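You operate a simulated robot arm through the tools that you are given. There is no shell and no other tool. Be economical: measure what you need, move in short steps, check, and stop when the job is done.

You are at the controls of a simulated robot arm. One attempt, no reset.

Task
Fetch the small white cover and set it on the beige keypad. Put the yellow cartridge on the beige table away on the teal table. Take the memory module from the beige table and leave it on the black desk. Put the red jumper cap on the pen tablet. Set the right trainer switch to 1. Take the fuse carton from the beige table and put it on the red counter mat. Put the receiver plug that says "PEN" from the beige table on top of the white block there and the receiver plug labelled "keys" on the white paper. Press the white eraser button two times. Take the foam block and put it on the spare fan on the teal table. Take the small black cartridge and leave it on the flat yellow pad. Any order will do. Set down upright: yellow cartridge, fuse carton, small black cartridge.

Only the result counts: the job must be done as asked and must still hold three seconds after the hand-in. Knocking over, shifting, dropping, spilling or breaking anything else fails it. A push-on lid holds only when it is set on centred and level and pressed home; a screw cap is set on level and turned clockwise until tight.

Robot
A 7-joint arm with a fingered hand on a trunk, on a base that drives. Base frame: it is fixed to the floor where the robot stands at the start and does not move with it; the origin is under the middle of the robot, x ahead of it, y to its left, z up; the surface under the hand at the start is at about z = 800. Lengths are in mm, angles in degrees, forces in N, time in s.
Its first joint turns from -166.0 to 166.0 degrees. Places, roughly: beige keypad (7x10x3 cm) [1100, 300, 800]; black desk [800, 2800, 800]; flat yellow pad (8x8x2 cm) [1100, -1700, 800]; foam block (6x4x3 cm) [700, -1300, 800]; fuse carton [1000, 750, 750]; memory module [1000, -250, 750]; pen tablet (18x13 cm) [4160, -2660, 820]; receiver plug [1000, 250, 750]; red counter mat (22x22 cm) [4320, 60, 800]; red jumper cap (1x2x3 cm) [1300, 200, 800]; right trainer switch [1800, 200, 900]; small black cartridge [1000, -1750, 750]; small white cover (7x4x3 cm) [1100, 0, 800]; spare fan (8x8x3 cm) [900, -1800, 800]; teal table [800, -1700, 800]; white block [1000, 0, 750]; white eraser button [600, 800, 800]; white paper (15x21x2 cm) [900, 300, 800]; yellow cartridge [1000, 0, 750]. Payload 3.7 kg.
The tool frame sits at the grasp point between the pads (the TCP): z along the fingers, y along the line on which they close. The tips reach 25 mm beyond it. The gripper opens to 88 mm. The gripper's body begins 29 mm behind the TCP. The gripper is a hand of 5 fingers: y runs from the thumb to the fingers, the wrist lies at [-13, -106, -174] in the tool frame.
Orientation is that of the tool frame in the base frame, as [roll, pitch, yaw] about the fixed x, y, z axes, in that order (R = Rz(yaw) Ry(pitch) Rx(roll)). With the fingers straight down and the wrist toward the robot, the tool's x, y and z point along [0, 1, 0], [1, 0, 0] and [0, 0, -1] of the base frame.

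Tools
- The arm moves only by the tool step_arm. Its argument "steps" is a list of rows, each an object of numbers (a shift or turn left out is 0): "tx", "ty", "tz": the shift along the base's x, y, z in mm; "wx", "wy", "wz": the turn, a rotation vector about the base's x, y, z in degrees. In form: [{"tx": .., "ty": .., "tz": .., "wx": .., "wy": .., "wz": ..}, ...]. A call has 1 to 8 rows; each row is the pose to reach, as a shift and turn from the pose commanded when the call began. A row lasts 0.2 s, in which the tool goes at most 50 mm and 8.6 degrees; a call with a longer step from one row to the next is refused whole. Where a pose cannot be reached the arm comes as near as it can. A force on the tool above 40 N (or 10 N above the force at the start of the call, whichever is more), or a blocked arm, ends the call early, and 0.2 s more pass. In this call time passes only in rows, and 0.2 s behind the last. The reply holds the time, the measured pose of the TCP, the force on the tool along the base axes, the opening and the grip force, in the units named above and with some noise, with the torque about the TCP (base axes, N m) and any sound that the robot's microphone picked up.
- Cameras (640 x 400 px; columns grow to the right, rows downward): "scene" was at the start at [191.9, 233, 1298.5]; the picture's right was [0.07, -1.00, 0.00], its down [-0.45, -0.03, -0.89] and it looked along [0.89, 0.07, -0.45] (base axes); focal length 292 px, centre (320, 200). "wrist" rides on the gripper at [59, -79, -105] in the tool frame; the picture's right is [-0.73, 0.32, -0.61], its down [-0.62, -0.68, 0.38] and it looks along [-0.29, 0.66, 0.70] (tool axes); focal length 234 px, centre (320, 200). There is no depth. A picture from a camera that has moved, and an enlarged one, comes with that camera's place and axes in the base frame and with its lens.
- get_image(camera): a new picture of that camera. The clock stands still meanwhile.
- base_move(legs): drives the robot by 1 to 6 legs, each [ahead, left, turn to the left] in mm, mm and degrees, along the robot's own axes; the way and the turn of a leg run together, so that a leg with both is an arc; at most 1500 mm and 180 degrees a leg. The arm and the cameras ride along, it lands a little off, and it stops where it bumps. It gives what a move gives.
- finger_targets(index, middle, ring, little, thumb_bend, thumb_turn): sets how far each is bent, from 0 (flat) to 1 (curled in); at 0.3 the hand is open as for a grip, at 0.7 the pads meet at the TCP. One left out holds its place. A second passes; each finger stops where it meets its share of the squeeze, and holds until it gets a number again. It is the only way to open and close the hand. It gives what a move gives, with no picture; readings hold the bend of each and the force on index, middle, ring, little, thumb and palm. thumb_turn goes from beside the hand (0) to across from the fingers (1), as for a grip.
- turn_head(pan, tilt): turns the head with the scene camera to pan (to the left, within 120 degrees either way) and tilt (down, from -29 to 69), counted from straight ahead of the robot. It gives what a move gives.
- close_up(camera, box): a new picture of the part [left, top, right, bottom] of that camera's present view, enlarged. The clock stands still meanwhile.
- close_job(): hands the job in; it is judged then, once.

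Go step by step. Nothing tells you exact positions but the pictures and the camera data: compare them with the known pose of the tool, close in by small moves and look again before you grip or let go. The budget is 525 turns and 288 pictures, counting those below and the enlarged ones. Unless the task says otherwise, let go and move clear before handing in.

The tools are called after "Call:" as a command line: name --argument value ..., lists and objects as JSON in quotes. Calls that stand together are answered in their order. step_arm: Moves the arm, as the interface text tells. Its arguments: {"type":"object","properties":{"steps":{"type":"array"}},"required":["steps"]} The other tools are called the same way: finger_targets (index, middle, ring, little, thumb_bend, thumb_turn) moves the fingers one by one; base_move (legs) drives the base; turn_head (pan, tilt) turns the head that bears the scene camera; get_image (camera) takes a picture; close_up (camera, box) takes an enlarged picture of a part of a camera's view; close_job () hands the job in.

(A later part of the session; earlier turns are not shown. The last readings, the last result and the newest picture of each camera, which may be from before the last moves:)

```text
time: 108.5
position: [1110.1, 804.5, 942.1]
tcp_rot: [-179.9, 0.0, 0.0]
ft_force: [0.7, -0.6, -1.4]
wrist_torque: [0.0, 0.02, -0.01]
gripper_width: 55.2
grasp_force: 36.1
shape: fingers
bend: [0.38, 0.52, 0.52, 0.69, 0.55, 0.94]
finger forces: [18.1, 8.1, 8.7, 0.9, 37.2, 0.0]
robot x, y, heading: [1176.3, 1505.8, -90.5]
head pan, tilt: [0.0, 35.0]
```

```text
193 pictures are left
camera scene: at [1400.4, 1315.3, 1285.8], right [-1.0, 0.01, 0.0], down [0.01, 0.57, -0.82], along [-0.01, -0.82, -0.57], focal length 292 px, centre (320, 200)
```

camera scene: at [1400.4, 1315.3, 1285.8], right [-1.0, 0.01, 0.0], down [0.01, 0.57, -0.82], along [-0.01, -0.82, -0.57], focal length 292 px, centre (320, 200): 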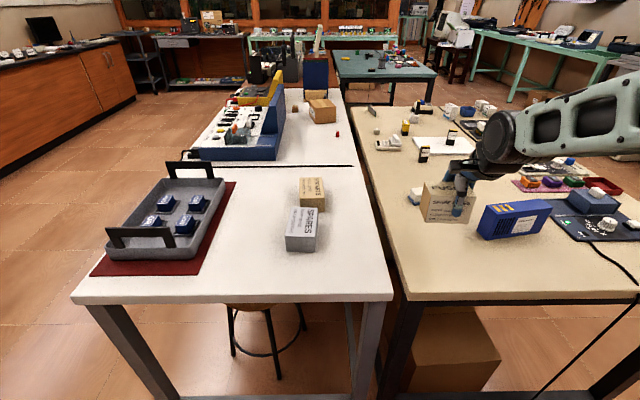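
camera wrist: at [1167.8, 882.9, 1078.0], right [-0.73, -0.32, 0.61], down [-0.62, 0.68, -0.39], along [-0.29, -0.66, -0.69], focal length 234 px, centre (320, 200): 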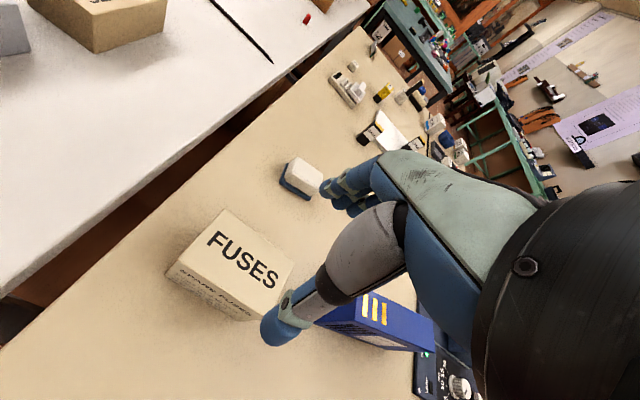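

The carton is held firmly. I raise and retract it, then drive around toward the red counter mat.

Call:
step_arm --steps '[{"tz": 45}, {"tz": 90}, {"tz": 120, "ty": 25}, {"tz": 140, "ty": 60}, {"tz": 140, "ty": 105}, {"tz": 140, "ty": 130}]'

Call:
base_move --legs '[[0, 0, 90]]'

Call:
turn_head --pan 0 --tilt 15

Call:
get_image --camera "scene"

Call:
turn_head --pan -50 --tilt 20

Call:
get_image --camera "scene"

```text
time: 109.9
position: [1109.1, 933.3, 1082.6]
tcp_rot: [-179.9, 0.0, 0.0]
ft_force: [-0.7, 0.5, -0.5]
wrist_torque: [-0.01, 0.04, -0.02]
gripper_width: 55.2
grasp_force: 35.6
shape: fingers
bend: [0.38, 0.52, 0.52, 0.69, 0.55, 0.94]
finger forces: [17.4, 8.1, 8.6, 0.8, 36.2, 0.0]
robot x, y, heading: [1178.4, 1506.0, -90.4]
head pan, tilt: [0.0, 35.0]
```

```text
time: 114.1
position: [1749.4, 1431.7, 1082.7]
tcp_rot: [-180.0, -0.1, 89.5]
ft_force: [0.1, 0.7, -1.9]
wrist_torque: [-0.02, 0.0, -0.01]
gripper_width: 55.0
grasp_force: 33.5
shape: fingers
bend: [0.39, 0.52, 0.52, 0.7, 0.55, 0.94]
finger forces: [16.5, 7.7, 8.4, 0.9, 34.4, 0.0]
robot x, y, heading: [1177.2, 1507.1, -1.3]
head pan, tilt: [0.0, 35.0]
```

```text
time: 114.9
position: [1747.9, 1431.5, 1082.7]
tcp_rot: [-180.0, 0.0, 89.6]
ft_force: [0.4, -0.6, -1.5]
wrist_torque: [-0.05, -0.02, 0.0]
gripper_width: 54.9
grasp_force: 34.5
shape: fingers
bend: [0.39, 0.52, 0.52, 0.7, 0.55, 0.94]
finger forces: [16.5, 7.8, 8.4, 0.8, 34.3, 0.0]
robot x, y, heading: [1180.2, 1506.0, -1.1]
head pan, tilt: [0.0, 15.0]
```

```text
192 pictures are left
camera scene: at [1375.7, 1727.3, 1317.7], right [-0.02, -1.0, 0.0], down [-0.26, 0.01, -0.97], along [0.97, -0.02, -0.26], focal length 292 px, centre (320, 200)
```

scene: 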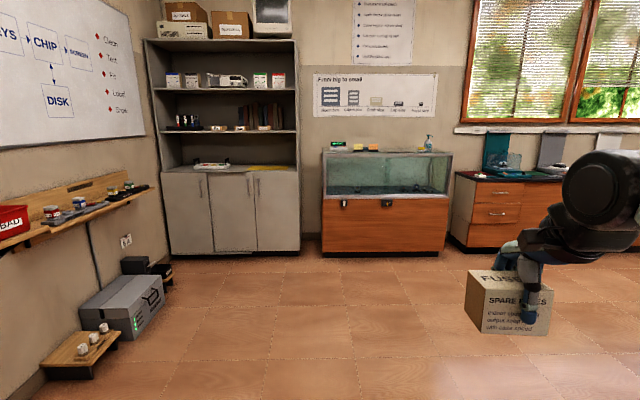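

```text
time: 116.1
position: [1748.5, 1432.3, 1082.5]
tcp_rot: [179.9, 0.0, 89.5]
ft_force: [0.0, 0.1, -2.0]
wrist_torque: [-0.04, 0.0, -0.02]
gripper_width: 54.9
grasp_force: 33.9
shape: fingers
bend: [0.39, 0.52, 0.52, 0.7, 0.55, 0.94]
finger forces: [16.4, 7.8, 8.4, 0.8, 34.4, 0.0]
robot x, y, heading: [1178.1, 1505.7, -1.0]
head pan, tilt: [-50.0, 20.0]
```

```text
191 pictures are left
camera scene: at [1340.8, 1656.7, 1309.6], right [-0.78, -0.63, 0.0], down [-0.21, 0.27, -0.94], along [0.59, -0.73, -0.34], focal length 292 px, centre (320, 200)
```

scene: 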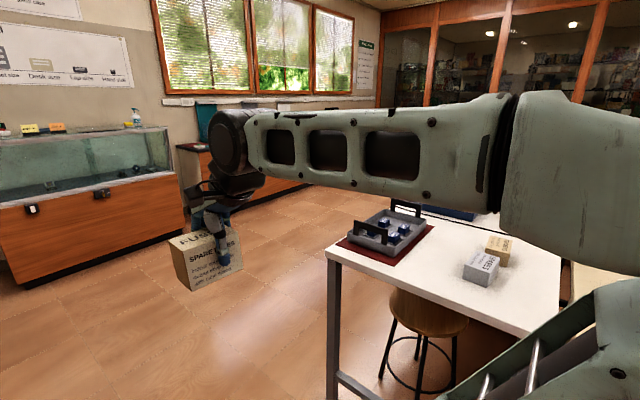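

The counter front is near x≈4100. Driving there in open floor past the white table.

Call:
base_move --legs '[[1500, 0, 1], [0, -1350, 0], [620, 0, 0]]'

Call:
turn_head --pan 0 --tilt 30

Call:
get_image --camera "scene"

```text
time: 133.0
position: [3883.5, 75.8, 1083.8]
tcp_rot: [-179.9, 0.0, 90.7]
ft_force: [0.1, -0.1, -1.5]
wrist_torque: [-0.05, -0.03, 0.0]
gripper_width: 54.8
grasp_force: 33.8
shape: fingers
bend: [0.39, 0.52, 0.52, 0.7, 0.55, 0.94]
finger forces: [16.7, 7.8, 8.4, 0.9, 34.3, 0.0]
robot x, y, heading: [3313.6, 135.1, 0.1]
head pan, tilt: [-50.0, 20.0]
```

```text
time: 134.2
position: [3883.2, 74.9, 1082.0]
tcp_rot: [-180.0, 0.0, 90.7]
ft_force: [0.8, 0.4, -1.4]
wrist_torque: [-0.03, 0.02, -0.01]
gripper_width: 54.6
grasp_force: 34.8
shape: fingers
bend: [0.39, 0.52, 0.52, 0.7, 0.55, 0.94]
finger forces: [16.6, 7.8, 8.2, 0.9, 34.3, 0.0]
robot x, y, heading: [3308.8, 140.0, 0.1]
head pan, tilt: [0.0, 30.0]
```

```text
190 pictures are left
camera scene: at [3501.5, 363.7, 1293.6], right [0.0, -1.0, 0.0], down [-0.5, 0.0, -0.87], along [0.87, 0.0, -0.5], focal length 292 px, centre (320, 200)
```

scene: 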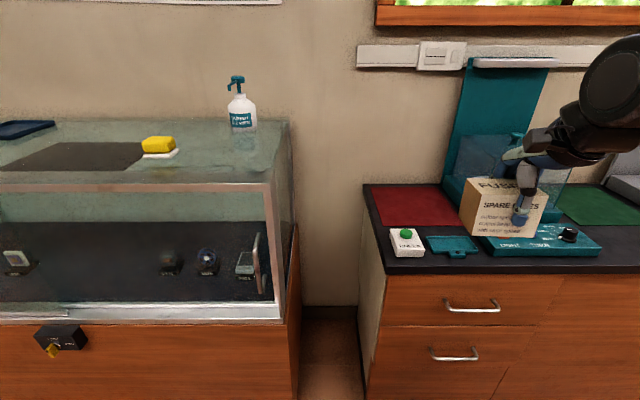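

The red mat is visible, centre about (4315, 57). I drive 120 mm closer and move the carton over it.

Call:
base_move --legs '[[120, 0, 0]]'

Call:
step_arm --steps '[{"tx": 45}, {"tx": 90}, {"tx": 135}, {"tx": 180}, {"tx": 225}, {"tx": 270}, {"tx": 308}]'

Call:
step_arm --steps '[{"tz": -45}, {"tz": -90}, {"tz": -135}, {"tz": -170}]'

Call:
get_image --camera "scene"

```text
time: 135.4
position: [4006.9, 75.6, 1082.7]
tcp_rot: [-179.9, 0.1, 90.7]
ft_force: [0.1, 0.5, -1.7]
wrist_torque: [-0.02, 0.01, -0.06]
gripper_width: 54.5
grasp_force: 33.8
shape: fingers
bend: [0.39, 0.52, 0.52, 0.7, 0.55, 0.94]
finger forces: [16.6, 7.7, 8.5, 0.8, 34.4, 0.0]
robot x, y, heading: [3431.6, 141.6, -0.0]
head pan, tilt: [0.0, 30.0]
```

```text
time: 137.1
position: [4313.8, 75.7, 1083.4]
tcp_rot: [-180.0, 0.0, 90.7]
ft_force: [-0.5, 0.1, -1.0]
wrist_torque: [-0.03, -0.05, 0.01]
gripper_width: 54.8
grasp_force: 34.3
shape: fingers
bend: [0.39, 0.53, 0.52, 0.7, 0.55, 0.94]
finger forces: [16.8, 7.9, 8.3, 0.7, 34.3, 0.0]
robot x, y, heading: [3429.5, 137.4, -0.4]
head pan, tilt: [0.0, 30.0]
```

```text
time: 138.1
position: [4313.2, 77.6, 912.4]
tcp_rot: [179.9, 0.0, 90.8]
ft_force: [-0.5, 0.1, -1.9]
wrist_torque: [-0.05, -0.01, 0.01]
gripper_width: 54.7
grasp_force: 33.4
shape: fingers
bend: [0.39, 0.53, 0.52, 0.7, 0.55, 0.94]
finger forces: [16.4, 7.7, 8.3, 0.9, 33.6, 0.1]
robot x, y, heading: [3432.3, 135.3, -0.0]
head pan, tilt: [0.0, 30.0]
```

```text
189 pictures are left
camera scene: at [3623.4, 363.8, 1293.6], right [0.0, -1.0, 0.0], down [-0.5, 0.0, -0.87], along [0.87, 0.0, -0.5], focal length 292 px, centre (320, 200)
```

scene: 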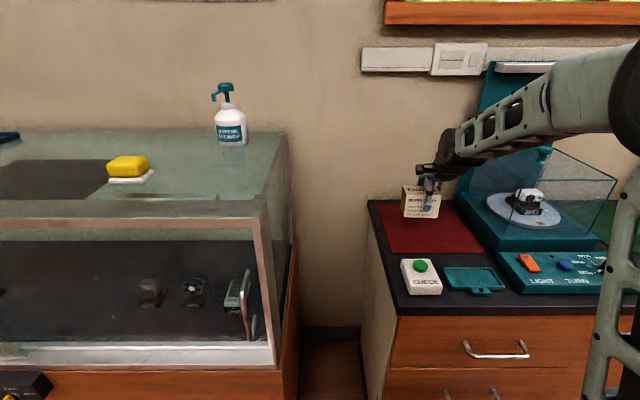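

Call:
step_arm --steps '[{"tz": -25}, {"tz": -45}, {"tz": -54}]'

Call:
close_up --camera "scene" --box '[368, 180, 496, 260]'

```text
time: 138.8
position: [4313.8, 75.9, 858.7]
tcp_rot: [-180.0, 0.0, 90.7]
ft_force: [-0.8, 0.3, 0.2]
wrist_torque: [0.07, -0.03, 0.03]
gripper_width: 54.9
grasp_force: 33.4
shape: fingers
bend: [0.39, 0.53, 0.52, 0.7, 0.55, 0.94]
finger forces: [16.8, 7.7, 8.2, 0.8, 34.2, 0.0]
robot x, y, heading: [3430.8, 137.9, 0.0]
head pan, tilt: [0.0, 30.0]
```

```text
5.00 times, centred on (432, 220) of scene
camera zoom: at [3623.5, 363.8, 1293.6], right [0.0, -1.0, 0.0], down [-0.5, 0.0, -0.87], along [0.87, 0.0, -0.5], focal length 1460 px, centre (-240, 100)
```

zoom: 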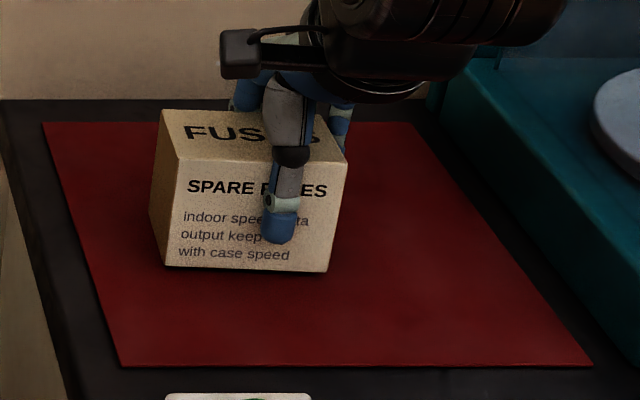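

Just above the mat; a few more millimetres.

Call:
step_arm --steps '[{"tz": -2}, {"tz": -4}, {"tz": -6}]'

Call:
finger_targets --index 0.3 --middle 0.3 --ring 0.3 --little 0.3 --thumb_bend 0.3

Call:
close_up --camera "scene" --box '[368, 180, 496, 260]'

```text
time: 139.7
position: [4311.6, 75.9, 855.5]
tcp_rot: [179.7, 0.0, 90.6]
ft_force: [-5.7, -3.4, 30.7]
wrist_torque: [0.14, -0.55, 0.1]
gripper_width: 55.0
grasp_force: 37.8
shape: fingers
bend: [0.39, 0.53, 0.52, 0.7, 0.56, 0.94]
finger forces: [18.1, 8.0, 9.0, 1.1, 39.5, 0.0]
robot x, y, heading: [3432.6, 137.7, -0.2]
head pan, tilt: [0.0, 30.0]
```

```text
time: 140.7
position: [4313.2, 76.7, 852.3]
tcp_rot: [-179.9, -0.1, 90.8]
ft_force: [-3.3, 1.4, 1.8]
wrist_torque: [0.01, 0.03, -0.01]
gripper_width: 87.5
grasp_force: 2.0
shape: fingers
bend: [0.3, 0.3, 0.3, 0.3, 0.3, 0.97]
finger forces: [0.3, 0.1, 0.1, 0.0, 4.5, 0.1]
robot x, y, heading: [3433.1, 139.8, 0.0]
head pan, tilt: [0.0, 30.0]
```

```text
5.00 times, centred on (432, 220) of scene
camera zoom: at [3623.4, 363.9, 1293.6], right [0.0, -1.0, 0.0], down [-0.5, 0.0, -0.87], along [0.87, 0.0, -0.5], focal length 1460 px, centre (-240, 100)
```

zoom: 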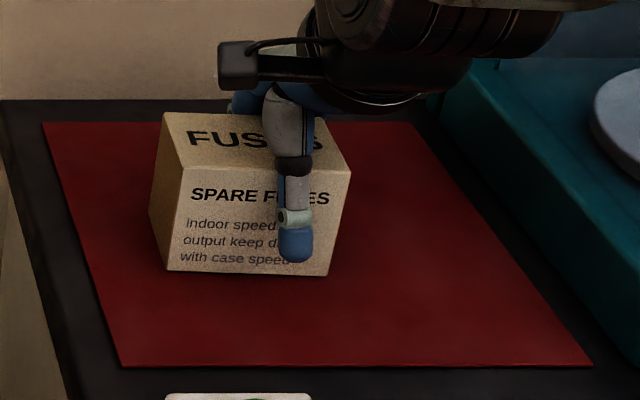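

Call:
step_arm --steps '[{"tx": -5}, {"tx": -7, "tz": 5}]'

Call:
step_arm --steps '[{"tz": 30}, {"tz": 70}, {"tz": 115}, {"tz": 160}, {"tz": 200}]'

Call:
get_image --camera "scene"

```text
time: 141.2
position: [4305.8, 75.2, 857.5]
tcp_rot: [-179.9, 0.1, 90.7]
ft_force: [1.0, 0.9, -0.3]
wrist_torque: [-0.02, 0.03, 0.0]
gripper_width: 85.9
grasp_force: 0.5
shape: fingers
bend: [0.3, 0.3, 0.3, 0.3, 0.3, 0.97]
finger forces: [0.8, 0.1, 0.0, 0.0, 0.3, 0.0]
robot x, y, heading: [3434.1, 140.2, -0.1]
head pan, tilt: [0.0, 30.0]
```

```text
time: 142.4
position: [4306.8, 75.6, 1059.6]
tcp_rot: [-179.9, -0.1, 90.7]
ft_force: [0.9, -1.0, 0.0]
wrist_torque: [-0.01, -0.01, 0.0]
gripper_width: 85.4
grasp_force: 0.1
shape: fingers
bend: [0.3, 0.3, 0.3, 0.3, 0.3, 0.97]
finger forces: [0.0, 0.0, 0.0, 0.0, 0.0, 0.0]
robot x, y, heading: [3432.6, 137.7, 0.0]
head pan, tilt: [0.0, 30.0]
```

```text
186 pictures are left
camera scene: at [3623.6, 363.8, 1293.6], right [0.0, -1.0, 0.0], down [-0.5, 0.0, -0.87], along [0.87, 0.0, -0.5], focal length 292 px, centre (320, 200)
```

scene: 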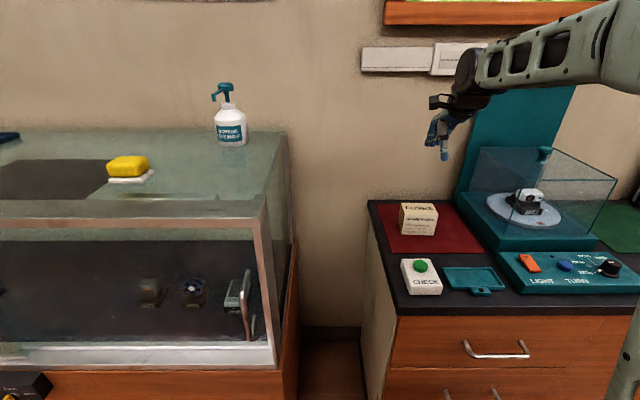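

The carton stands on the mat. Next the trainer switch: I retract the arm, back off, and turn round to face the trainer from its front side.

Call:
step_arm --steps '[{"tx": -45}, {"tx": -90}, {"tx": -135}, {"tx": -180}, {"tx": -225}, {"tx": -270}]'

Call:
base_move --legs '[[-650, 0, 0], [0, 0, 180]]'

Call:
turn_head --pan 0 --tilt 20

Call:
get_image --camera "scene"

```text
time: 143.8
position: [4036.0, 75.6, 1058.1]
tcp_rot: [-179.9, 0.0, 90.7]
ft_force: [-0.2, -0.4, 0.2]
wrist_torque: [-0.01, 0.0, -0.01]
gripper_width: 85.0
grasp_force: 0.1
shape: fingers
bend: [0.3, 0.3, 0.3, 0.3, 0.3, 0.97]
finger forces: [0.1, 0.1, 0.0, 0.1, 0.1, 0.0]
robot x, y, heading: [3431.5, 137.6, 0.1]
head pan, tilt: [0.0, 30.0]
```

```text
time: 154.9
position: [2179.6, 185.9, 1058.7]
tcp_rot: [-180.0, -0.1, -87.9]
ft_force: [0.0, -0.5, 0.0]
wrist_torque: [0.04, 0.0, 0.01]
gripper_width: 85.0
grasp_force: 0.1
shape: fingers
bend: [0.3, 0.3, 0.3, 0.3, 0.3, 0.97]
finger forces: [0.0, 0.1, 0.1, 0.1, 0.0, 0.0]
robot x, y, heading: [2783.3, 138.0, -178.7]
head pan, tilt: [0.0, 30.0]
```

```text
time: 155.6
position: [2178.6, 185.8, 1059.6]
tcp_rot: [179.9, 0.1, -87.9]
ft_force: [-0.8, 0.3, 1.0]
wrist_torque: [0.01, 0.02, 0.06]
gripper_width: 85.1
grasp_force: 0.1
shape: fingers
bend: [0.3, 0.3, 0.3, 0.3, 0.3, 0.97]
finger forces: [0.0, 0.0, 0.0, 0.1, 0.0, 0.0]
robot x, y, heading: [2784.3, 134.1, -178.7]
head pan, tilt: [0.0, 20.0]
```

```text
185 pictures are left
camera scene: at [2596.5, -89.8, 1309.6], right [-0.02, 1.0, 0.0], down [0.34, 0.01, -0.94], along [-0.94, -0.02, -0.34], focal length 292 px, centre (320, 200)
```

scene: 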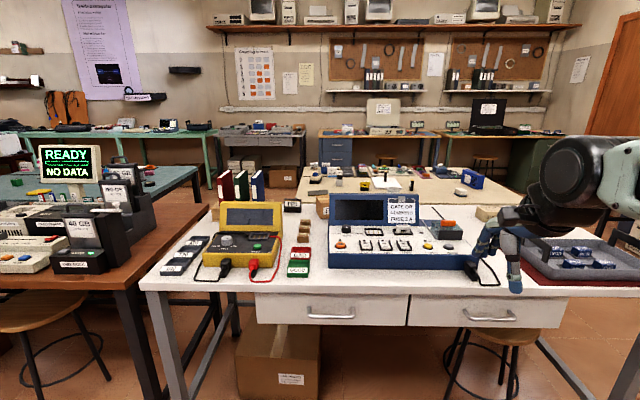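

Call:
close_up --camera "scene" --box '[316, 185, 476, 285]'

```text
4.00 times, centred on (396, 235) of scene
camera zoom: at [2596.5, -89.8, 1309.6], right [-0.02, 1.0, 0.0], down [0.34, 0.01, -0.94], along [-0.94, -0.02, -0.34], focal length 1168 px, centre (16, 60)
```

zoom: 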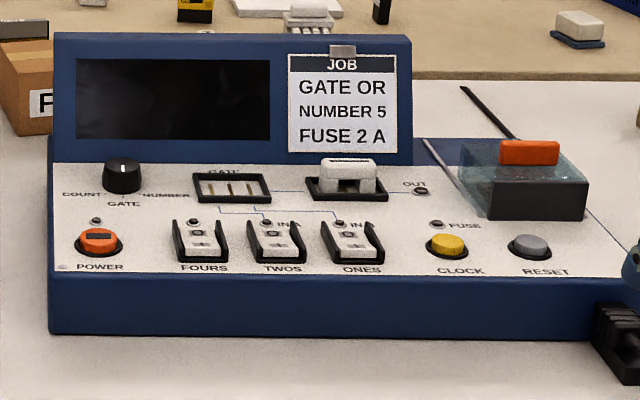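

The right switch is "ONES" on the trainer's front panel. I drive 280 mm closer for a better look.

Call:
base_move --legs '[[280, 0, -1.3]]'

Call:
turn_head --pan -15 --tilt 38

Call:
get_image --camera "scene"

```text
time: 157.6
position: [1897.9, 193.5, 1058.7]
tcp_rot: [180.0, 0.0, -89.1]
ft_force: [0.7, 0.0, -0.3]
wrist_torque: [0.03, 0.0, -0.02]
gripper_width: 84.9
grasp_force: 0.1
shape: fingers
bend: [0.3, 0.3, 0.3, 0.3, 0.3, 0.97]
finger forces: [0.1, 0.1, 0.1, 0.0, 0.1, 0.0]
robot x, y, heading: [2502.0, 132.5, -180.0]
head pan, tilt: [0.0, 20.0]
```

```text
time: 158.4
position: [1898.2, 193.9, 1058.2]
tcp_rot: [180.0, 0.1, -89.1]
ft_force: [-0.7, 0.5, 0.2]
wrist_torque: [-0.02, -0.01, 0.01]
gripper_width: 85.1
grasp_force: 0.1
shape: fingers
bend: [0.3, 0.3, 0.3, 0.3, 0.3, 0.97]
finger forces: [0.0, 0.0, 0.0, 0.0, 0.0, 0.1]
robot x, y, heading: [2502.3, 133.1, -179.7]
head pan, tilt: [-15.0, 38.0]
```

```text
183 pictures are left
camera scene: at [2319.9, -67.4, 1281.3], right [0.25, 0.97, 0.0], down [0.59, -0.16, -0.79], along [-0.76, 0.2, -0.62], focal length 292 px, centre (320, 200)
```

scene: 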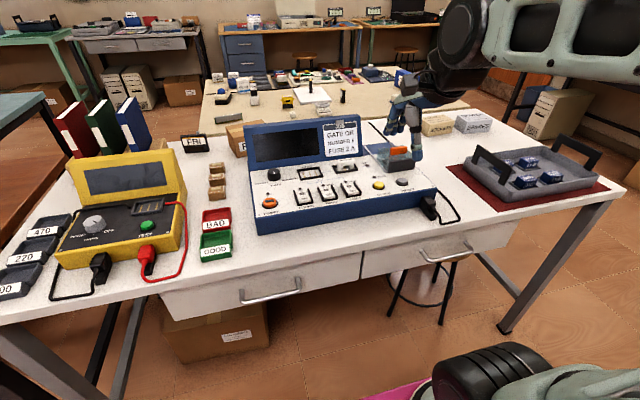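

Call:
close_up --camera "scene" --box '[285, 165, 381, 225]'

Call:
close_up --camera "scene" --box '[330, 175, 378, 205]'

```text
6.67 times, centred on (333, 195) of scene
camera zoom: at [2319.9, -67.4, 1281.3], right [0.25, 0.97, 0.0], down [0.59, -0.16, -0.79], along [-0.76, 0.2, -0.62], focal length 1947 px, centre (233, 233)
```

zoom: 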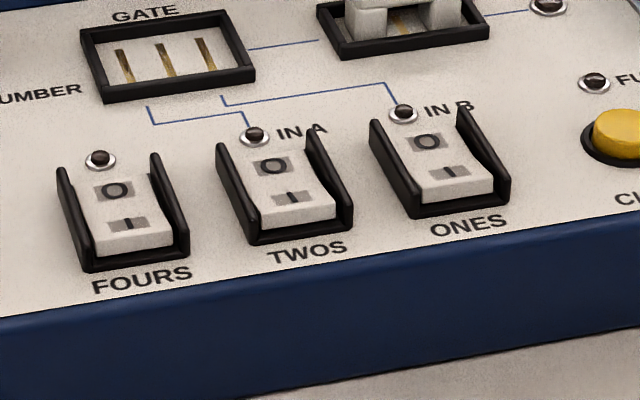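

```text
13.33 times, centred on (354, 190) of scene
camera zoom: at [2319.9, -67.4, 1281.3], right [0.25, 0.97, 0.0], down [0.59, -0.16, -0.79], along [-0.76, 0.2, -0.62], focal length 3894 px, centre (-133, 333)
```

zoom: 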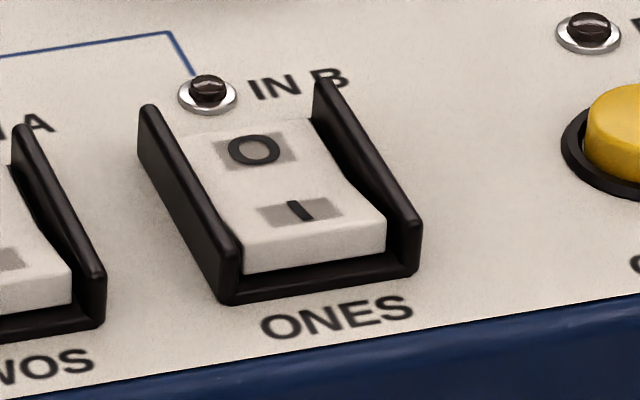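

The rocker shows its "I" end raised, so I press that end at about (1790, 156, 862). I pinch index and thumb, curl the rest, and move above.

Call:
finger_targets --index 0.7 --middle 1.0 --ring 1.0 --little 1.0 --thumb_bend 0.7

Call:
step_arm --steps '[{"tx": -30, "ty": -8, "tz": -30, "wz": -0.9}, {"tx": -65, "ty": -18, "tz": -60, "wz": -0.9}, {"tx": -99, "ty": -28, "tz": -90, "wz": -0.9}, {"tx": -99, "ty": -28, "tz": -135, "wz": -0.9}]'

Call:
get_image --camera "wrist"

Call:
close_up --camera "scene" --box '[300, 150, 396, 210]'

```text
time: 159.4
position: [1898.8, 195.1, 1057.8]
tcp_rot: [180.0, 0.0, -89.1]
ft_force: [-1.1, 0.1, -0.1]
wrist_torque: [-0.02, 0.02, 0.03]
gripper_width: 0.2
grasp_force: 0.2
shape: fingers
bend: [0.7, 1.0, 1.0, 1.0, 0.7, 0.97]
finger forces: [0.0, 0.1, 0.1, 0.1, 0.0, 0.0]
robot x, y, heading: [2503.0, 136.1, -179.9]
head pan, tilt: [-15.0, 38.0]
```

```text
time: 160.4
position: [1798.7, 166.4, 924.2]
tcp_rot: [-179.9, 0.1, -90.0]
ft_force: [0.1, 1.0, 0.0]
wrist_torque: [-0.01, 0.01, 0.0]
gripper_width: 0.0
grasp_force: 0.0
shape: fingers
bend: [0.7, 1.0, 1.0, 1.0, 0.7, 0.97]
finger forces: [0.0, 0.1, 0.1, 0.0, 0.0, 0.0]
robot x, y, heading: [2502.3, 136.3, -179.8]
head pan, tilt: [-15.0, 38.0]
```

```text
180 pictures are left
camera wrist: at [1877.9, 106.8, 1028.7], right [-0.32, 0.73, 0.61], down [0.68, 0.62, -0.38], along [-0.66, 0.29, -0.7], focal length 234 px, centre (320, 200)
```

wrist: 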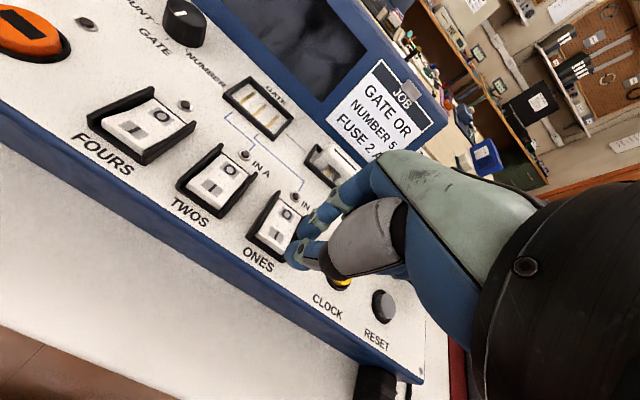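

```text
6.67 times, centred on (348, 180) of scene
camera zoom: at [2320.1, -67.3, 1281.2], right [0.26, 0.97, 0.0], down [0.6, -0.16, -0.79], along [-0.76, 0.2, -0.62], focal length 1947 px, centre (133, 333)
```

zoom: 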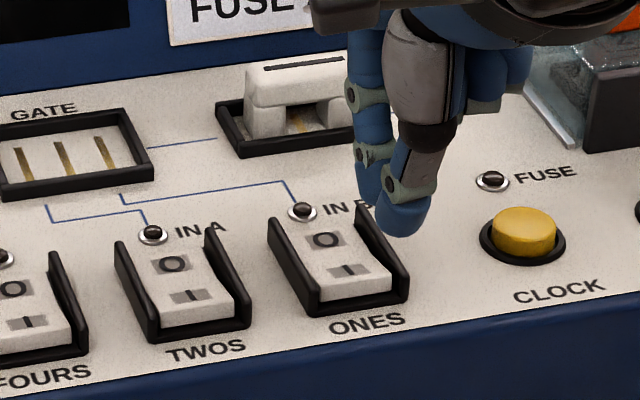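

Call:
close_up --camera "wrist" --box '[232, 180, 328, 240]'

```text
6.67 times, centred on (280, 210) of wrist
camera zoom: at [1877.9, 106.8, 1028.7], right [-0.32, 0.73, 0.61], down [0.68, 0.62, -0.38], along [-0.66, 0.29, -0.7], focal length 1561 px, centre (587, 133)
```

zoom: 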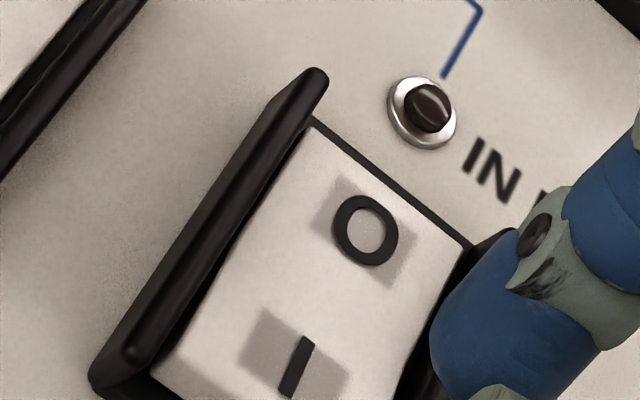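

Refined: "I" mark at (1775, 158, 850); index tip now about (1790, 160). I shift and lower just above.

Call:
step_arm --steps '[{"tx": -11, "ty": -2, "tz": -10}, {"tx": -11, "ty": -2, "tz": -26}]'

Call:
close_up --camera "wrist" --box '[240, 190, 336, 250]'

Call:
close_up --camera "scene" --box '[310, 160, 390, 210]'

```text
time: 161.0
position: [1789.3, 163.9, 897.0]
tcp_rot: [179.9, -0.1, -90.0]
ft_force: [1.1, -0.2, 0.1]
wrist_torque: [0.02, 0.0, -0.01]
gripper_width: 0.0
grasp_force: 0.0
shape: fingers
bend: [0.7, 1.0, 1.0, 1.0, 0.7, 0.97]
finger forces: [0.0, 0.1, 0.0, 0.0, 0.0, 0.0]
robot x, y, heading: [2501.5, 131.4, -179.8]
head pan, tilt: [-15.0, 38.0]
```

```text
6.67 times, centred on (288, 220) of wrist
camera zoom: at [1867.2, 105.0, 1002.5], right [-0.32, 0.73, 0.61], down [0.68, 0.62, -0.38], along [-0.66, 0.29, -0.7], focal length 1561 px, centre (533, 67)
```

zoom: 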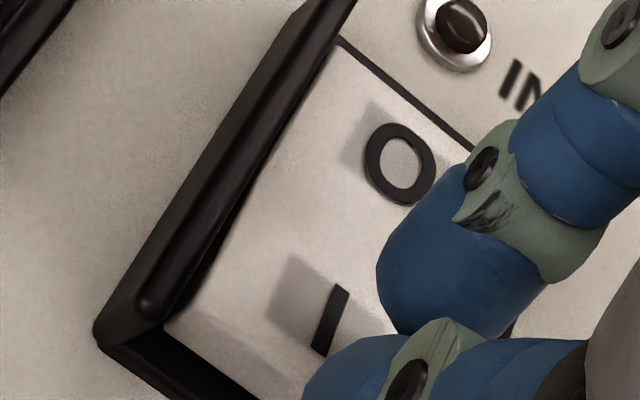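

```text
8.00 times, centred on (350, 185) of scene
camera zoom: at [2319.9, -67.4, 1281.2], right [0.26, 0.97, 0.0], down [0.6, -0.16, -0.79], along [-0.76, 0.2, -0.62], focal length 2336 px, centre (80, 320)
```

zoom: 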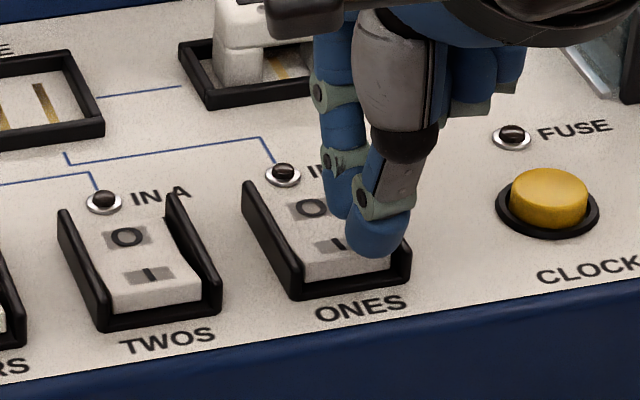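

Call:
step_arm --steps '[{"ty": -4}, {"ty": -4, "tz": -5}, {"ty": -4, "tz": -9}]'

Call:
step_arm --steps '[{"tz": -2}, {"tz": -4}, {"tz": -6}]'

Call:
close_up --camera "scene" --box '[310, 160, 390, 210]'

```text
time: 161.8
position: [1788.2, 160.2, 888.2]
tcp_rot: [179.9, 0.0, -90.0]
ft_force: [0.2, 0.5, 0.3]
wrist_torque: [-0.01, 0.01, 0.01]
gripper_width: 0.1
grasp_force: 0.1
shape: fingers
bend: [0.7, 1.0, 1.0, 1.0, 0.7, 0.97]
finger forces: [0.1, 0.1, 0.0, 0.1, 0.0, 0.0]
robot x, y, heading: [2504.1, 135.0, -179.9]
head pan, tilt: [-15.0, 38.0]
```

```text
time: 162.6
position: [1787.0, 159.7, 884.7]
tcp_rot: [179.6, 0.1, -90.1]
ft_force: [-8.1, -0.8, 35.0]
wrist_torque: [-0.27, 0.22, -0.04]
gripper_width: 0.0
grasp_force: 16.5
shape: fingers
bend: [0.72, 1.0, 1.0, 1.0, 0.69, 0.97]
finger forces: [33.8, 0.0, 0.1, 0.0, 0.0, 0.0]
robot x, y, heading: [2499.1, 132.2, -179.8]
head pan, tilt: [-15.0, 38.0]
```

```text
8.00 times, centred on (350, 185) of scene
camera zoom: at [2320.6, -67.4, 1281.3], right [0.26, 0.97, 0.0], down [0.59, -0.16, -0.79], along [-0.76, 0.2, -0.62], focal length 2336 px, centre (80, 320)
```

zoom: 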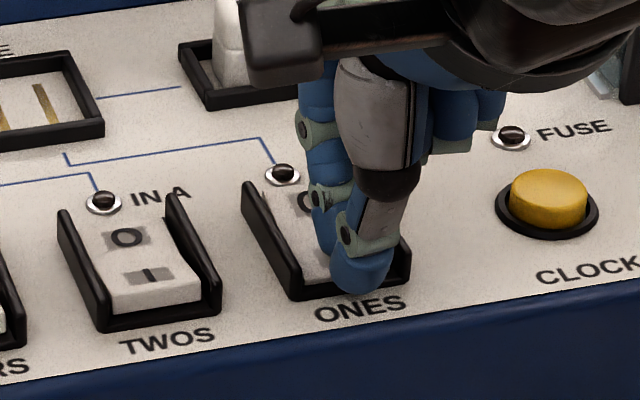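

Index pressed with 34 N but no click. I lift and inspect the rocker.

Call:
step_arm --steps '[{"tz": 15}, {"tz": 45}]'

Call:
close_up --camera "wrist" --box '[226, 180, 354, 260]'

Call:
close_up --camera "scene" --box '[310, 160, 390, 210]'

```text
time: 163.2
position: [1790.0, 161.4, 928.3]
tcp_rot: [-179.9, -0.1, -90.0]
ft_force: [0.0, 0.9, -0.9]
wrist_torque: [0.03, 0.02, 0.02]
gripper_width: 0.0
grasp_force: 0.1
shape: fingers
bend: [0.7, 1.0, 1.0, 1.0, 0.7, 0.97]
finger forces: [0.0, 0.1, 0.0, 0.0, 0.1, 0.1]
robot x, y, heading: [2504.2, 132.5, -179.9]
head pan, tilt: [-15.0, 38.0]
```

```text
5.00 times, centred on (290, 220) of wrist
camera zoom: at [1868.2, 101.9, 1032.9], right [-0.32, 0.73, 0.61], down [0.68, 0.62, -0.38], along [-0.66, 0.29, -0.7], focal length 1171 px, centre (470, 100)
```

zoom: 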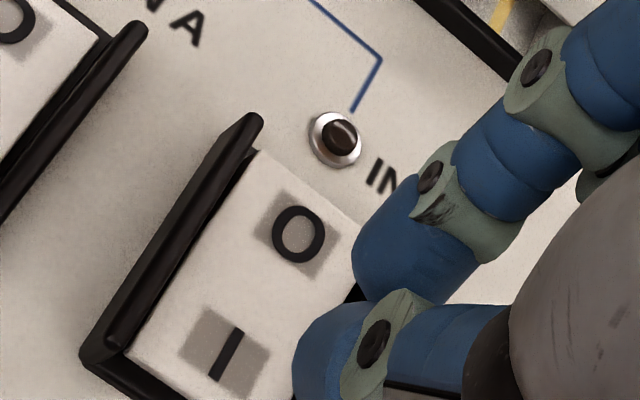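

```text
8.00 times, centred on (350, 185) of scene
camera zoom: at [2319.9, -67.3, 1281.2], right [0.26, 0.97, 0.0], down [0.6, -0.16, -0.79], along [-0.76, 0.2, -0.62], focal length 2336 px, centre (80, 320)
```

zoom: 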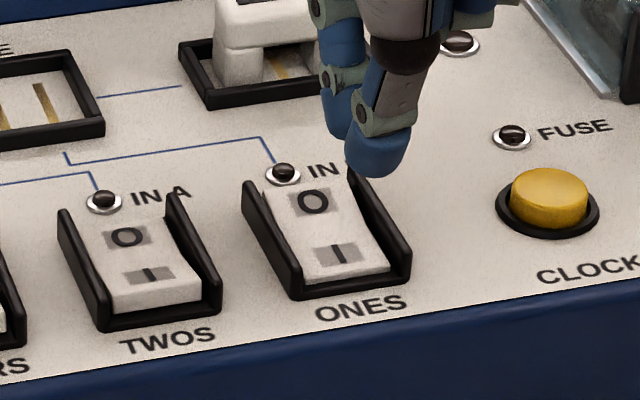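

The ONES rocker now has its "I" end pressed in. Next the red jumper cap at about (1302, 159) behind the trainer: I'll raise the hand, drive close to the white table and reach over the trainer.

Call:
step_arm --steps '[{"tz": 45}, {"tz": 90}, {"tx": 20, "tz": 130}, {"tx": 50, "tz": 170}, {"tx": 80, "tz": 205}]'

Call:
finger_targets --index 0.3 --middle 0.3 --ring 0.3 --little 0.3 --thumb_bend 0.3

Call:
base_move --legs '[[205, -50, 0]]'

Call:
turn_head --pan -15 --tilt 28

Call:
get_image --camera "scene"

```text
time: 164.4
position: [1867.1, 159.8, 1134.5]
tcp_rot: [-179.9, 0.0, -90.0]
ft_force: [0.5, 0.4, -0.1]
wrist_torque: [0.01, 0.0, -0.03]
gripper_width: 0.1
grasp_force: 0.1
shape: fingers
bend: [0.7, 1.0, 1.0, 1.0, 0.7, 0.97]
finger forces: [0.0, 0.1, 0.0, 0.0, 0.0, 0.0]
robot x, y, heading: [2499.7, 133.1, -179.7]
head pan, tilt: [-15.0, 38.0]
```

```text
time: 165.4
position: [1866.4, 159.5, 1134.4]
tcp_rot: [-180.0, 0.1, -90.0]
ft_force: [1.2, 1.0, -0.7]
wrist_torque: [0.02, 0.01, 0.03]
gripper_width: 84.5
grasp_force: 0.1
shape: fingers
bend: [0.3, 0.3, 0.3, 0.3, 0.3, 0.97]
finger forces: [0.0, 0.0, 0.0, 0.0, 0.1, 0.0]
robot x, y, heading: [2504.6, 136.7, -179.9]
head pan, tilt: [-15.0, 38.0]
```

```text
time: 167.0
position: [1663.7, 209.9, 1133.6]
tcp_rot: [180.0, 0.0, -90.0]
ft_force: [-0.2, 0.2, 0.0]
wrist_torque: [0.02, -0.01, 0.03]
gripper_width: 84.4
grasp_force: 0.1
shape: fingers
bend: [0.3, 0.3, 0.3, 0.3, 0.3, 0.97]
finger forces: [0.0, 0.0, 0.1, 0.0, 0.1, 0.0]
robot x, y, heading: [2301.2, 187.1, -180.0]
head pan, tilt: [-15.0, 38.0]
```

```text
time: 167.7
position: [1664.7, 208.8, 1134.0]
tcp_rot: [-180.0, 0.0, -90.0]
ft_force: [0.2, 0.3, -0.2]
wrist_torque: [0.01, -0.02, -0.02]
gripper_width: 84.4
grasp_force: 0.1
shape: fingers
bend: [0.3, 0.3, 0.3, 0.3, 0.3, 0.97]
finger forces: [0.0, 0.0, 0.0, 0.0, 0.1, 0.0]
robot x, y, heading: [2301.5, 182.7, -179.4]
head pan, tilt: [-15.0, 28.0]
```

```text
172 pictures are left
camera scene: at [2111.8, -16.4, 1296.7], right [0.26, 0.97, 0.0], down [0.45, -0.12, -0.88], along [-0.85, 0.23, -0.47], focal length 292 px, centre (320, 200)
```

scene: 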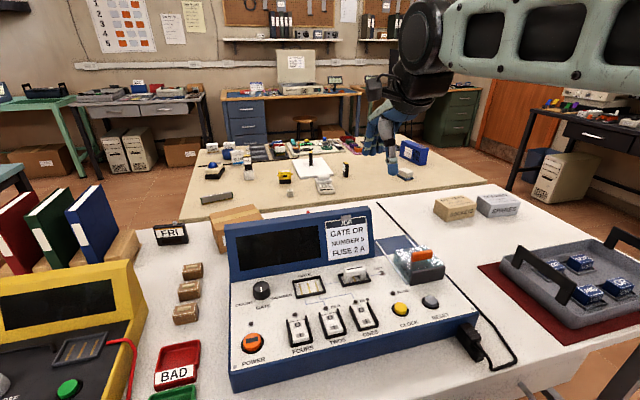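

Call:
step_arm --steps '[{"tx": -45, "ty": -6}, {"tx": -90, "ty": -12}, {"tx": -135, "ty": -18}, {"tx": -180, "ty": -24}, {"tx": -225, "ty": -30}, {"tx": -270, "ty": -36}, {"tx": -315, "ty": -42}, {"tx": -340, "ty": -42}]'

Call:
step_arm --steps '[{"tx": -15, "tz": -40}, {"tx": -22, "tz": -80}, {"tx": -22, "tz": -120}]'

Call:
get_image --camera "wrist"

Call:
get_image --camera "scene"

```text
time: 169.5
position: [1323.8, 166.6, 1135.0]
tcp_rot: [180.0, 0.0, -90.0]
ft_force: [0.3, 0.0, -0.2]
wrist_torque: [-0.02, -0.04, -0.02]
gripper_width: 84.7
grasp_force: 0.0
shape: fingers
bend: [0.3, 0.3, 0.3, 0.3, 0.3, 0.97]
finger forces: [0.0, 0.0, 0.1, 0.0, 0.0, 0.1]
robot x, y, heading: [2296.5, 184.5, -179.7]
head pan, tilt: [-15.0, 28.0]
```

```text
time: 170.3
position: [1302.6, 167.6, 1013.3]
tcp_rot: [180.0, 0.1, -90.0]
ft_force: [0.3, 0.3, 0.6]
wrist_torque: [-0.02, 0.02, -0.01]
gripper_width: 84.6
grasp_force: 0.1
shape: fingers
bend: [0.3, 0.3, 0.3, 0.3, 0.3, 0.97]
finger forces: [0.0, 0.0, 0.1, 0.0, 0.0, 0.0]
robot x, y, heading: [2301.0, 184.0, -179.9]
head pan, tilt: [-15.0, 28.0]
```

```text
171 pictures are left
camera wrist: at [1381.4, 108.4, 1119.2], right [-0.32, 0.73, 0.61], down [0.68, 0.62, -0.38], along [-0.66, 0.29, -0.7], focal length 234 px, centre (320, 200)
```

wrist: 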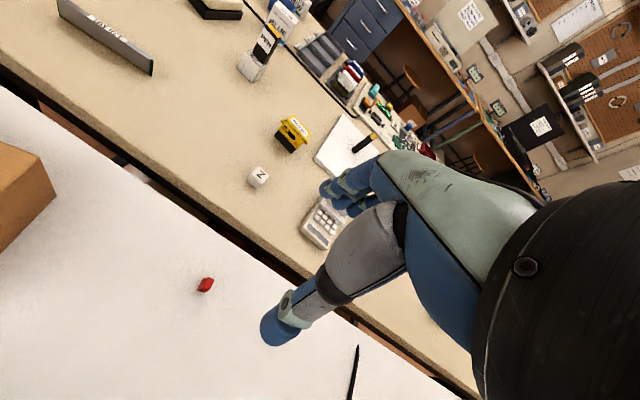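

```text
170 pictures are left
camera scene: at [2111.8, -16.4, 1296.8], right [0.26, 0.97, 0.0], down [0.45, -0.12, -0.88], along [-0.85, 0.23, -0.47], focal length 292 px, centre (320, 200)
```

scene: 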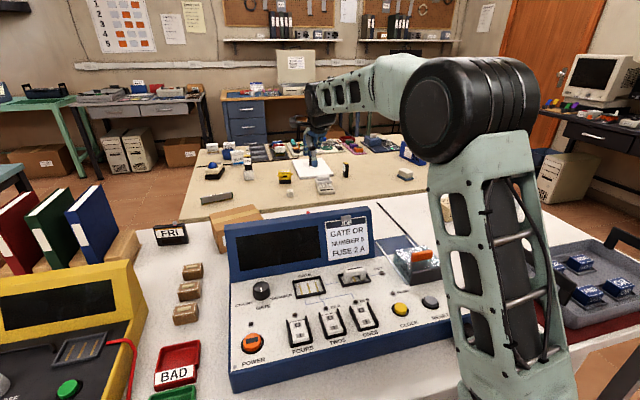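

The elbow stays high and clear. The jumper is at about (1311, 154); I come down above it.

Call:
step_arm --steps '[{"tx": 8, "ty": -4, "tz": -40}, {"tx": 8, "ty": -4, "tz": -80}, {"tx": 8, "ty": -4, "tz": -105}]'

Call:
get_image --camera "wrist"

```text
time: 171.1
position: [1311.0, 163.1, 908.8]
tcp_rot: [180.0, 0.0, -90.0]
ft_force: [0.6, 0.0, 0.7]
wrist_torque: [0.01, -0.02, 0.0]
gripper_width: 84.6
grasp_force: 0.1
shape: fingers
bend: [0.3, 0.3, 0.3, 0.3, 0.3, 0.97]
finger forces: [0.1, 0.0, 0.0, 0.0, 0.1, 0.0]
robot x, y, heading: [2296.4, 185.3, -179.8]
head pan, tilt: [-15.0, 28.0]
```

```text
169 pictures are left
camera wrist: at [1389.1, 104.1, 1013.6], right [-0.32, 0.73, 0.61], down [0.68, 0.62, -0.38], along [-0.66, 0.29, -0.7], focal length 234 px, centre (320, 200)
```

wrist: 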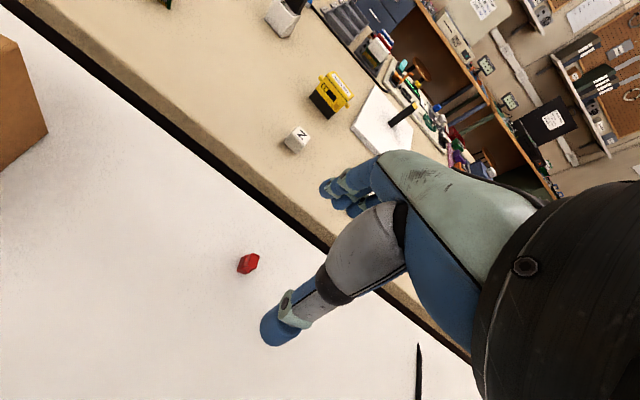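

Call:
step_arm --steps '[{"tx": 2, "ty": -4, "tz": -35}, {"tx": 2, "ty": -4, "tz": -60}, {"tx": 2, "ty": -4, "tz": -68}]'

Call:
close_up --camera "wrist" --box '[240, 180, 400, 280]'

```text
time: 171.9
position: [1312.2, 159.6, 840.5]
tcp_rot: [-180.0, 0.0, -90.0]
ft_force: [-0.1, -0.1, 0.4]
wrist_torque: [0.03, 0.01, 0.03]
gripper_width: 84.5
grasp_force: 0.1
shape: fingers
bend: [0.3, 0.3, 0.3, 0.3, 0.3, 0.97]
finger forces: [0.1, 0.0, 0.1, 0.0, 0.1, 0.0]
robot x, y, heading: [2296.3, 187.8, -179.6]
head pan, tilt: [-15.0, 28.0]
```

```text
4.00 times, centred on (320, 230) of wrist
camera zoom: at [1390.6, 100.2, 945.6], right [-0.32, 0.73, 0.61], down [0.68, 0.62, -0.38], along [-0.66, 0.29, -0.7], focal length 937 px, centre (320, 80)
```

zoom: 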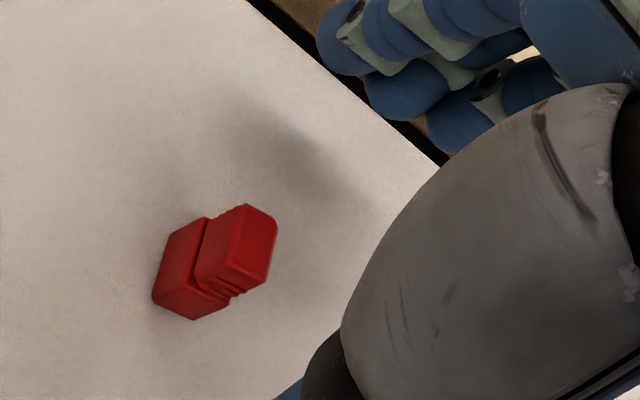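

Call:
finger_targets --index 0.7 --middle 0.7 --ring 0.7 --little 0.7 --thumb_bend 0.7

Call:
step_arm --steps '[{"tz": 25}, {"tz": 55}]'

Call:
close_up --camera "wrist" --box '[240, 180, 400, 280]'

```text
time: 172.9
position: [1311.8, 158.3, 840.3]
tcp_rot: [180.0, 0.1, -90.1]
ft_force: [-0.5, -0.3, -0.2]
wrist_torque: [-0.03, 0.02, 0.01]
gripper_width: 8.5
grasp_force: 2.5
shape: fingers
bend: [0.65, 0.7, 0.7, 0.7, 0.66, 0.97]
finger forces: [2.6, 0.1, 0.0, 0.0, 2.6, 0.1]
robot x, y, heading: [2295.6, 181.1, -179.8]
head pan, tilt: [-15.0, 28.0]
```

```text
time: 173.5
position: [1312.1, 158.5, 894.7]
tcp_rot: [-180.0, 0.1, -90.0]
ft_force: [0.4, -0.9, 0.1]
wrist_torque: [-0.01, 0.0, -0.02]
gripper_width: 8.2
grasp_force: 3.0
shape: fingers
bend: [0.65, 0.7, 0.7, 0.7, 0.66, 0.97]
finger forces: [2.6, 0.1, 0.0, 0.1, 2.6, 0.0]
robot x, y, heading: [2297.1, 187.0, -179.9]
head pan, tilt: [-15.0, 28.0]
```

```text
4.00 times, centred on (320, 230) of wrist
camera zoom: at [1390.6, 100.2, 1000.9], right [-0.32, 0.73, 0.61], down [0.68, 0.62, -0.38], along [-0.66, 0.29, -0.7], focal length 937 px, centre (320, 80)
```

zoom: 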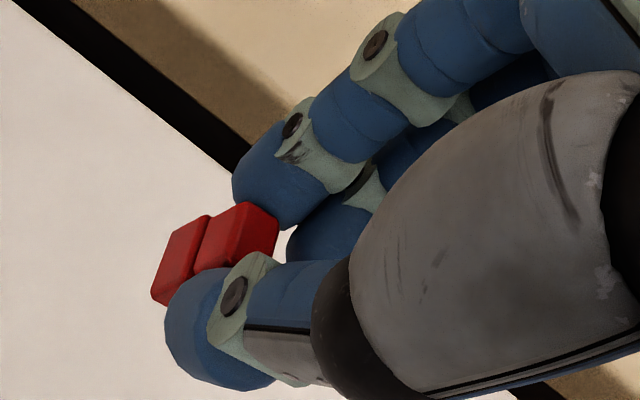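

The cap is caught only at the finger edge. I set it back down, shift 7 mm and regrip.

Call:
step_arm --steps '[{"tz": -30}, {"tz": -54}]'

Call:
finger_targets --index 0.45 --middle 0.45 --ring 0.45 --little 0.45 --thumb_bend 0.45

Call:
step_arm --steps '[{"ty": -8}]'

Call:
close_up --camera "wrist" --box '[240, 180, 400, 280]'

```text
time: 174.1
position: [1312.9, 160.1, 841.3]
tcp_rot: [-180.0, 0.0, -90.0]
ft_force: [0.5, -0.4, 0.4]
wrist_torque: [0.02, -0.03, 0.02]
gripper_width: 8.4
grasp_force: 2.4
shape: fingers
bend: [0.65, 0.7, 0.7, 0.7, 0.66, 0.97]
finger forces: [2.6, 0.0, 0.0, 0.1, 2.6, 0.0]
robot x, y, heading: [2297.9, 186.2, -180.0]
head pan, tilt: [-15.0, 28.0]
```

```text
time: 175.1
position: [1313.2, 159.2, 841.7]
tcp_rot: [180.0, 0.0, -90.0]
ft_force: [0.0, 0.0, 0.2]
wrist_torque: [-0.02, 0.01, 0.0]
gripper_width: 51.8
grasp_force: 0.1
shape: fingers
bend: [0.45, 0.45, 0.45, 0.45, 0.45, 0.97]
finger forces: [0.1, 0.0, 0.1, 0.0, 0.0, 0.0]
robot x, y, heading: [2299.1, 185.2, -180.0]
head pan, tilt: [-15.0, 28.0]
```

```text
time: 175.5
position: [1311.9, 152.1, 842.4]
tcp_rot: [179.9, 0.0, -90.0]
ft_force: [0.4, -0.1, -0.5]
wrist_torque: [0.03, 0.01, -0.05]
gripper_width: 52.2
grasp_force: 0.1
shape: fingers
bend: [0.45, 0.45, 0.45, 0.45, 0.45, 0.97]
finger forces: [0.0, 0.0, 0.0, 0.0, 0.0, 0.1]
robot x, y, heading: [2298.4, 185.6, -179.7]
head pan, tilt: [-15.0, 28.0]
```

```text
4.00 times, centred on (320, 230) of wrist
camera zoom: at [1390.9, 92.6, 946.7], right [-0.32, 0.73, 0.61], down [0.68, 0.62, -0.38], along [-0.66, 0.29, -0.7], focal length 937 px, centre (320, 80)
```

zoom: 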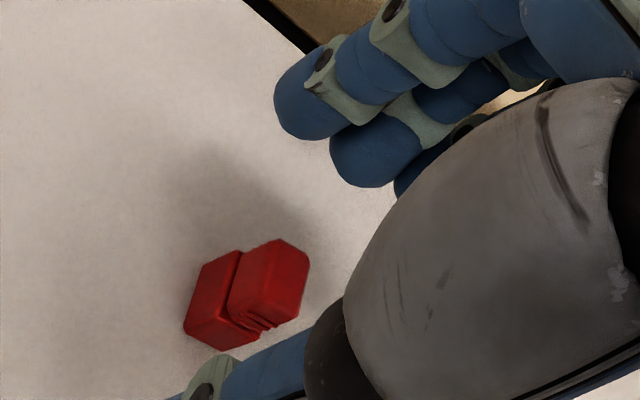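

Call:
step_arm --steps '[{"tz": -3}]'

Call:
finger_targets --index 0.72 --middle 0.72 --ring 0.72 --little 0.72 --thumb_bend 0.72

Call:
step_arm --steps '[{"tz": 25}, {"tz": 55}]'

Call:
close_up --camera "wrist" --box '[240, 180, 400, 280]'

```text
time: 175.9
position: [1312.1, 152.1, 837.9]
tcp_rot: [179.9, 0.0, -90.0]
ft_force: [0.3, -0.2, 0.3]
wrist_torque: [-0.04, -0.02, 0.01]
gripper_width: 52.2
grasp_force: 0.1
shape: fingers
bend: [0.45, 0.45, 0.45, 0.45, 0.45, 0.97]
finger forces: [0.0, 0.0, 0.0, 0.1, 0.0, 0.0]
robot x, y, heading: [2300.5, 184.6, -179.7]
head pan, tilt: [-15.0, 28.0]
```

```text
time: 176.9
position: [1310.8, 151.4, 838.9]
tcp_rot: [-180.0, 0.0, -90.0]
ft_force: [0.2, 0.4, -0.8]
wrist_torque: [-0.01, 0.04, 0.0]
gripper_width: 0.2
grasp_force: 2.2
shape: fingers
bend: [0.72, 0.71, 0.72, 0.72, 0.7, 0.97]
finger forces: [0.0, 2.0, 0.0, 0.0, 2.4, 0.0]
robot x, y, heading: [2297.8, 187.1, -180.0]
head pan, tilt: [-15.0, 28.0]
```

```text
time: 177.5
position: [1312.2, 151.6, 893.0]
tcp_rot: [-179.9, 0.0, -90.0]
ft_force: [-0.2, 0.2, -0.6]
wrist_torque: [-0.01, -0.01, 0.02]
gripper_width: 0.0
grasp_force: 2.2
shape: fingers
bend: [0.72, 0.71, 0.72, 0.72, 0.7, 0.97]
finger forces: [0.1, 1.9, 0.0, 0.0, 2.4, 0.1]
robot x, y, heading: [2303.3, 184.8, -179.9]
head pan, tilt: [-15.0, 28.0]
```

```text
4.00 times, centred on (320, 230) of wrist
camera zoom: at [1390.4, 92.3, 999.1], right [-0.32, 0.73, 0.61], down [0.68, 0.62, -0.38], along [-0.66, 0.29, -0.7], focal length 937 px, centre (320, 80)
```

zoom: 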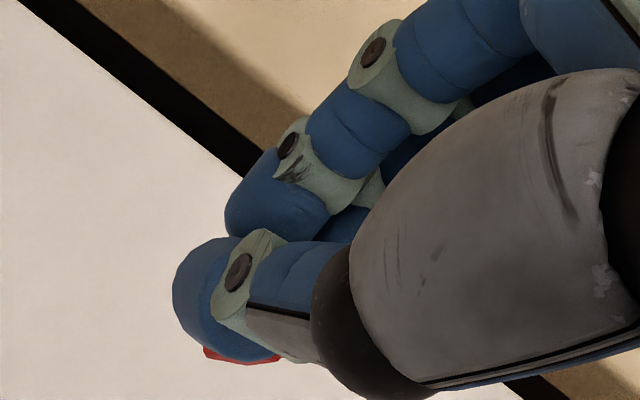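

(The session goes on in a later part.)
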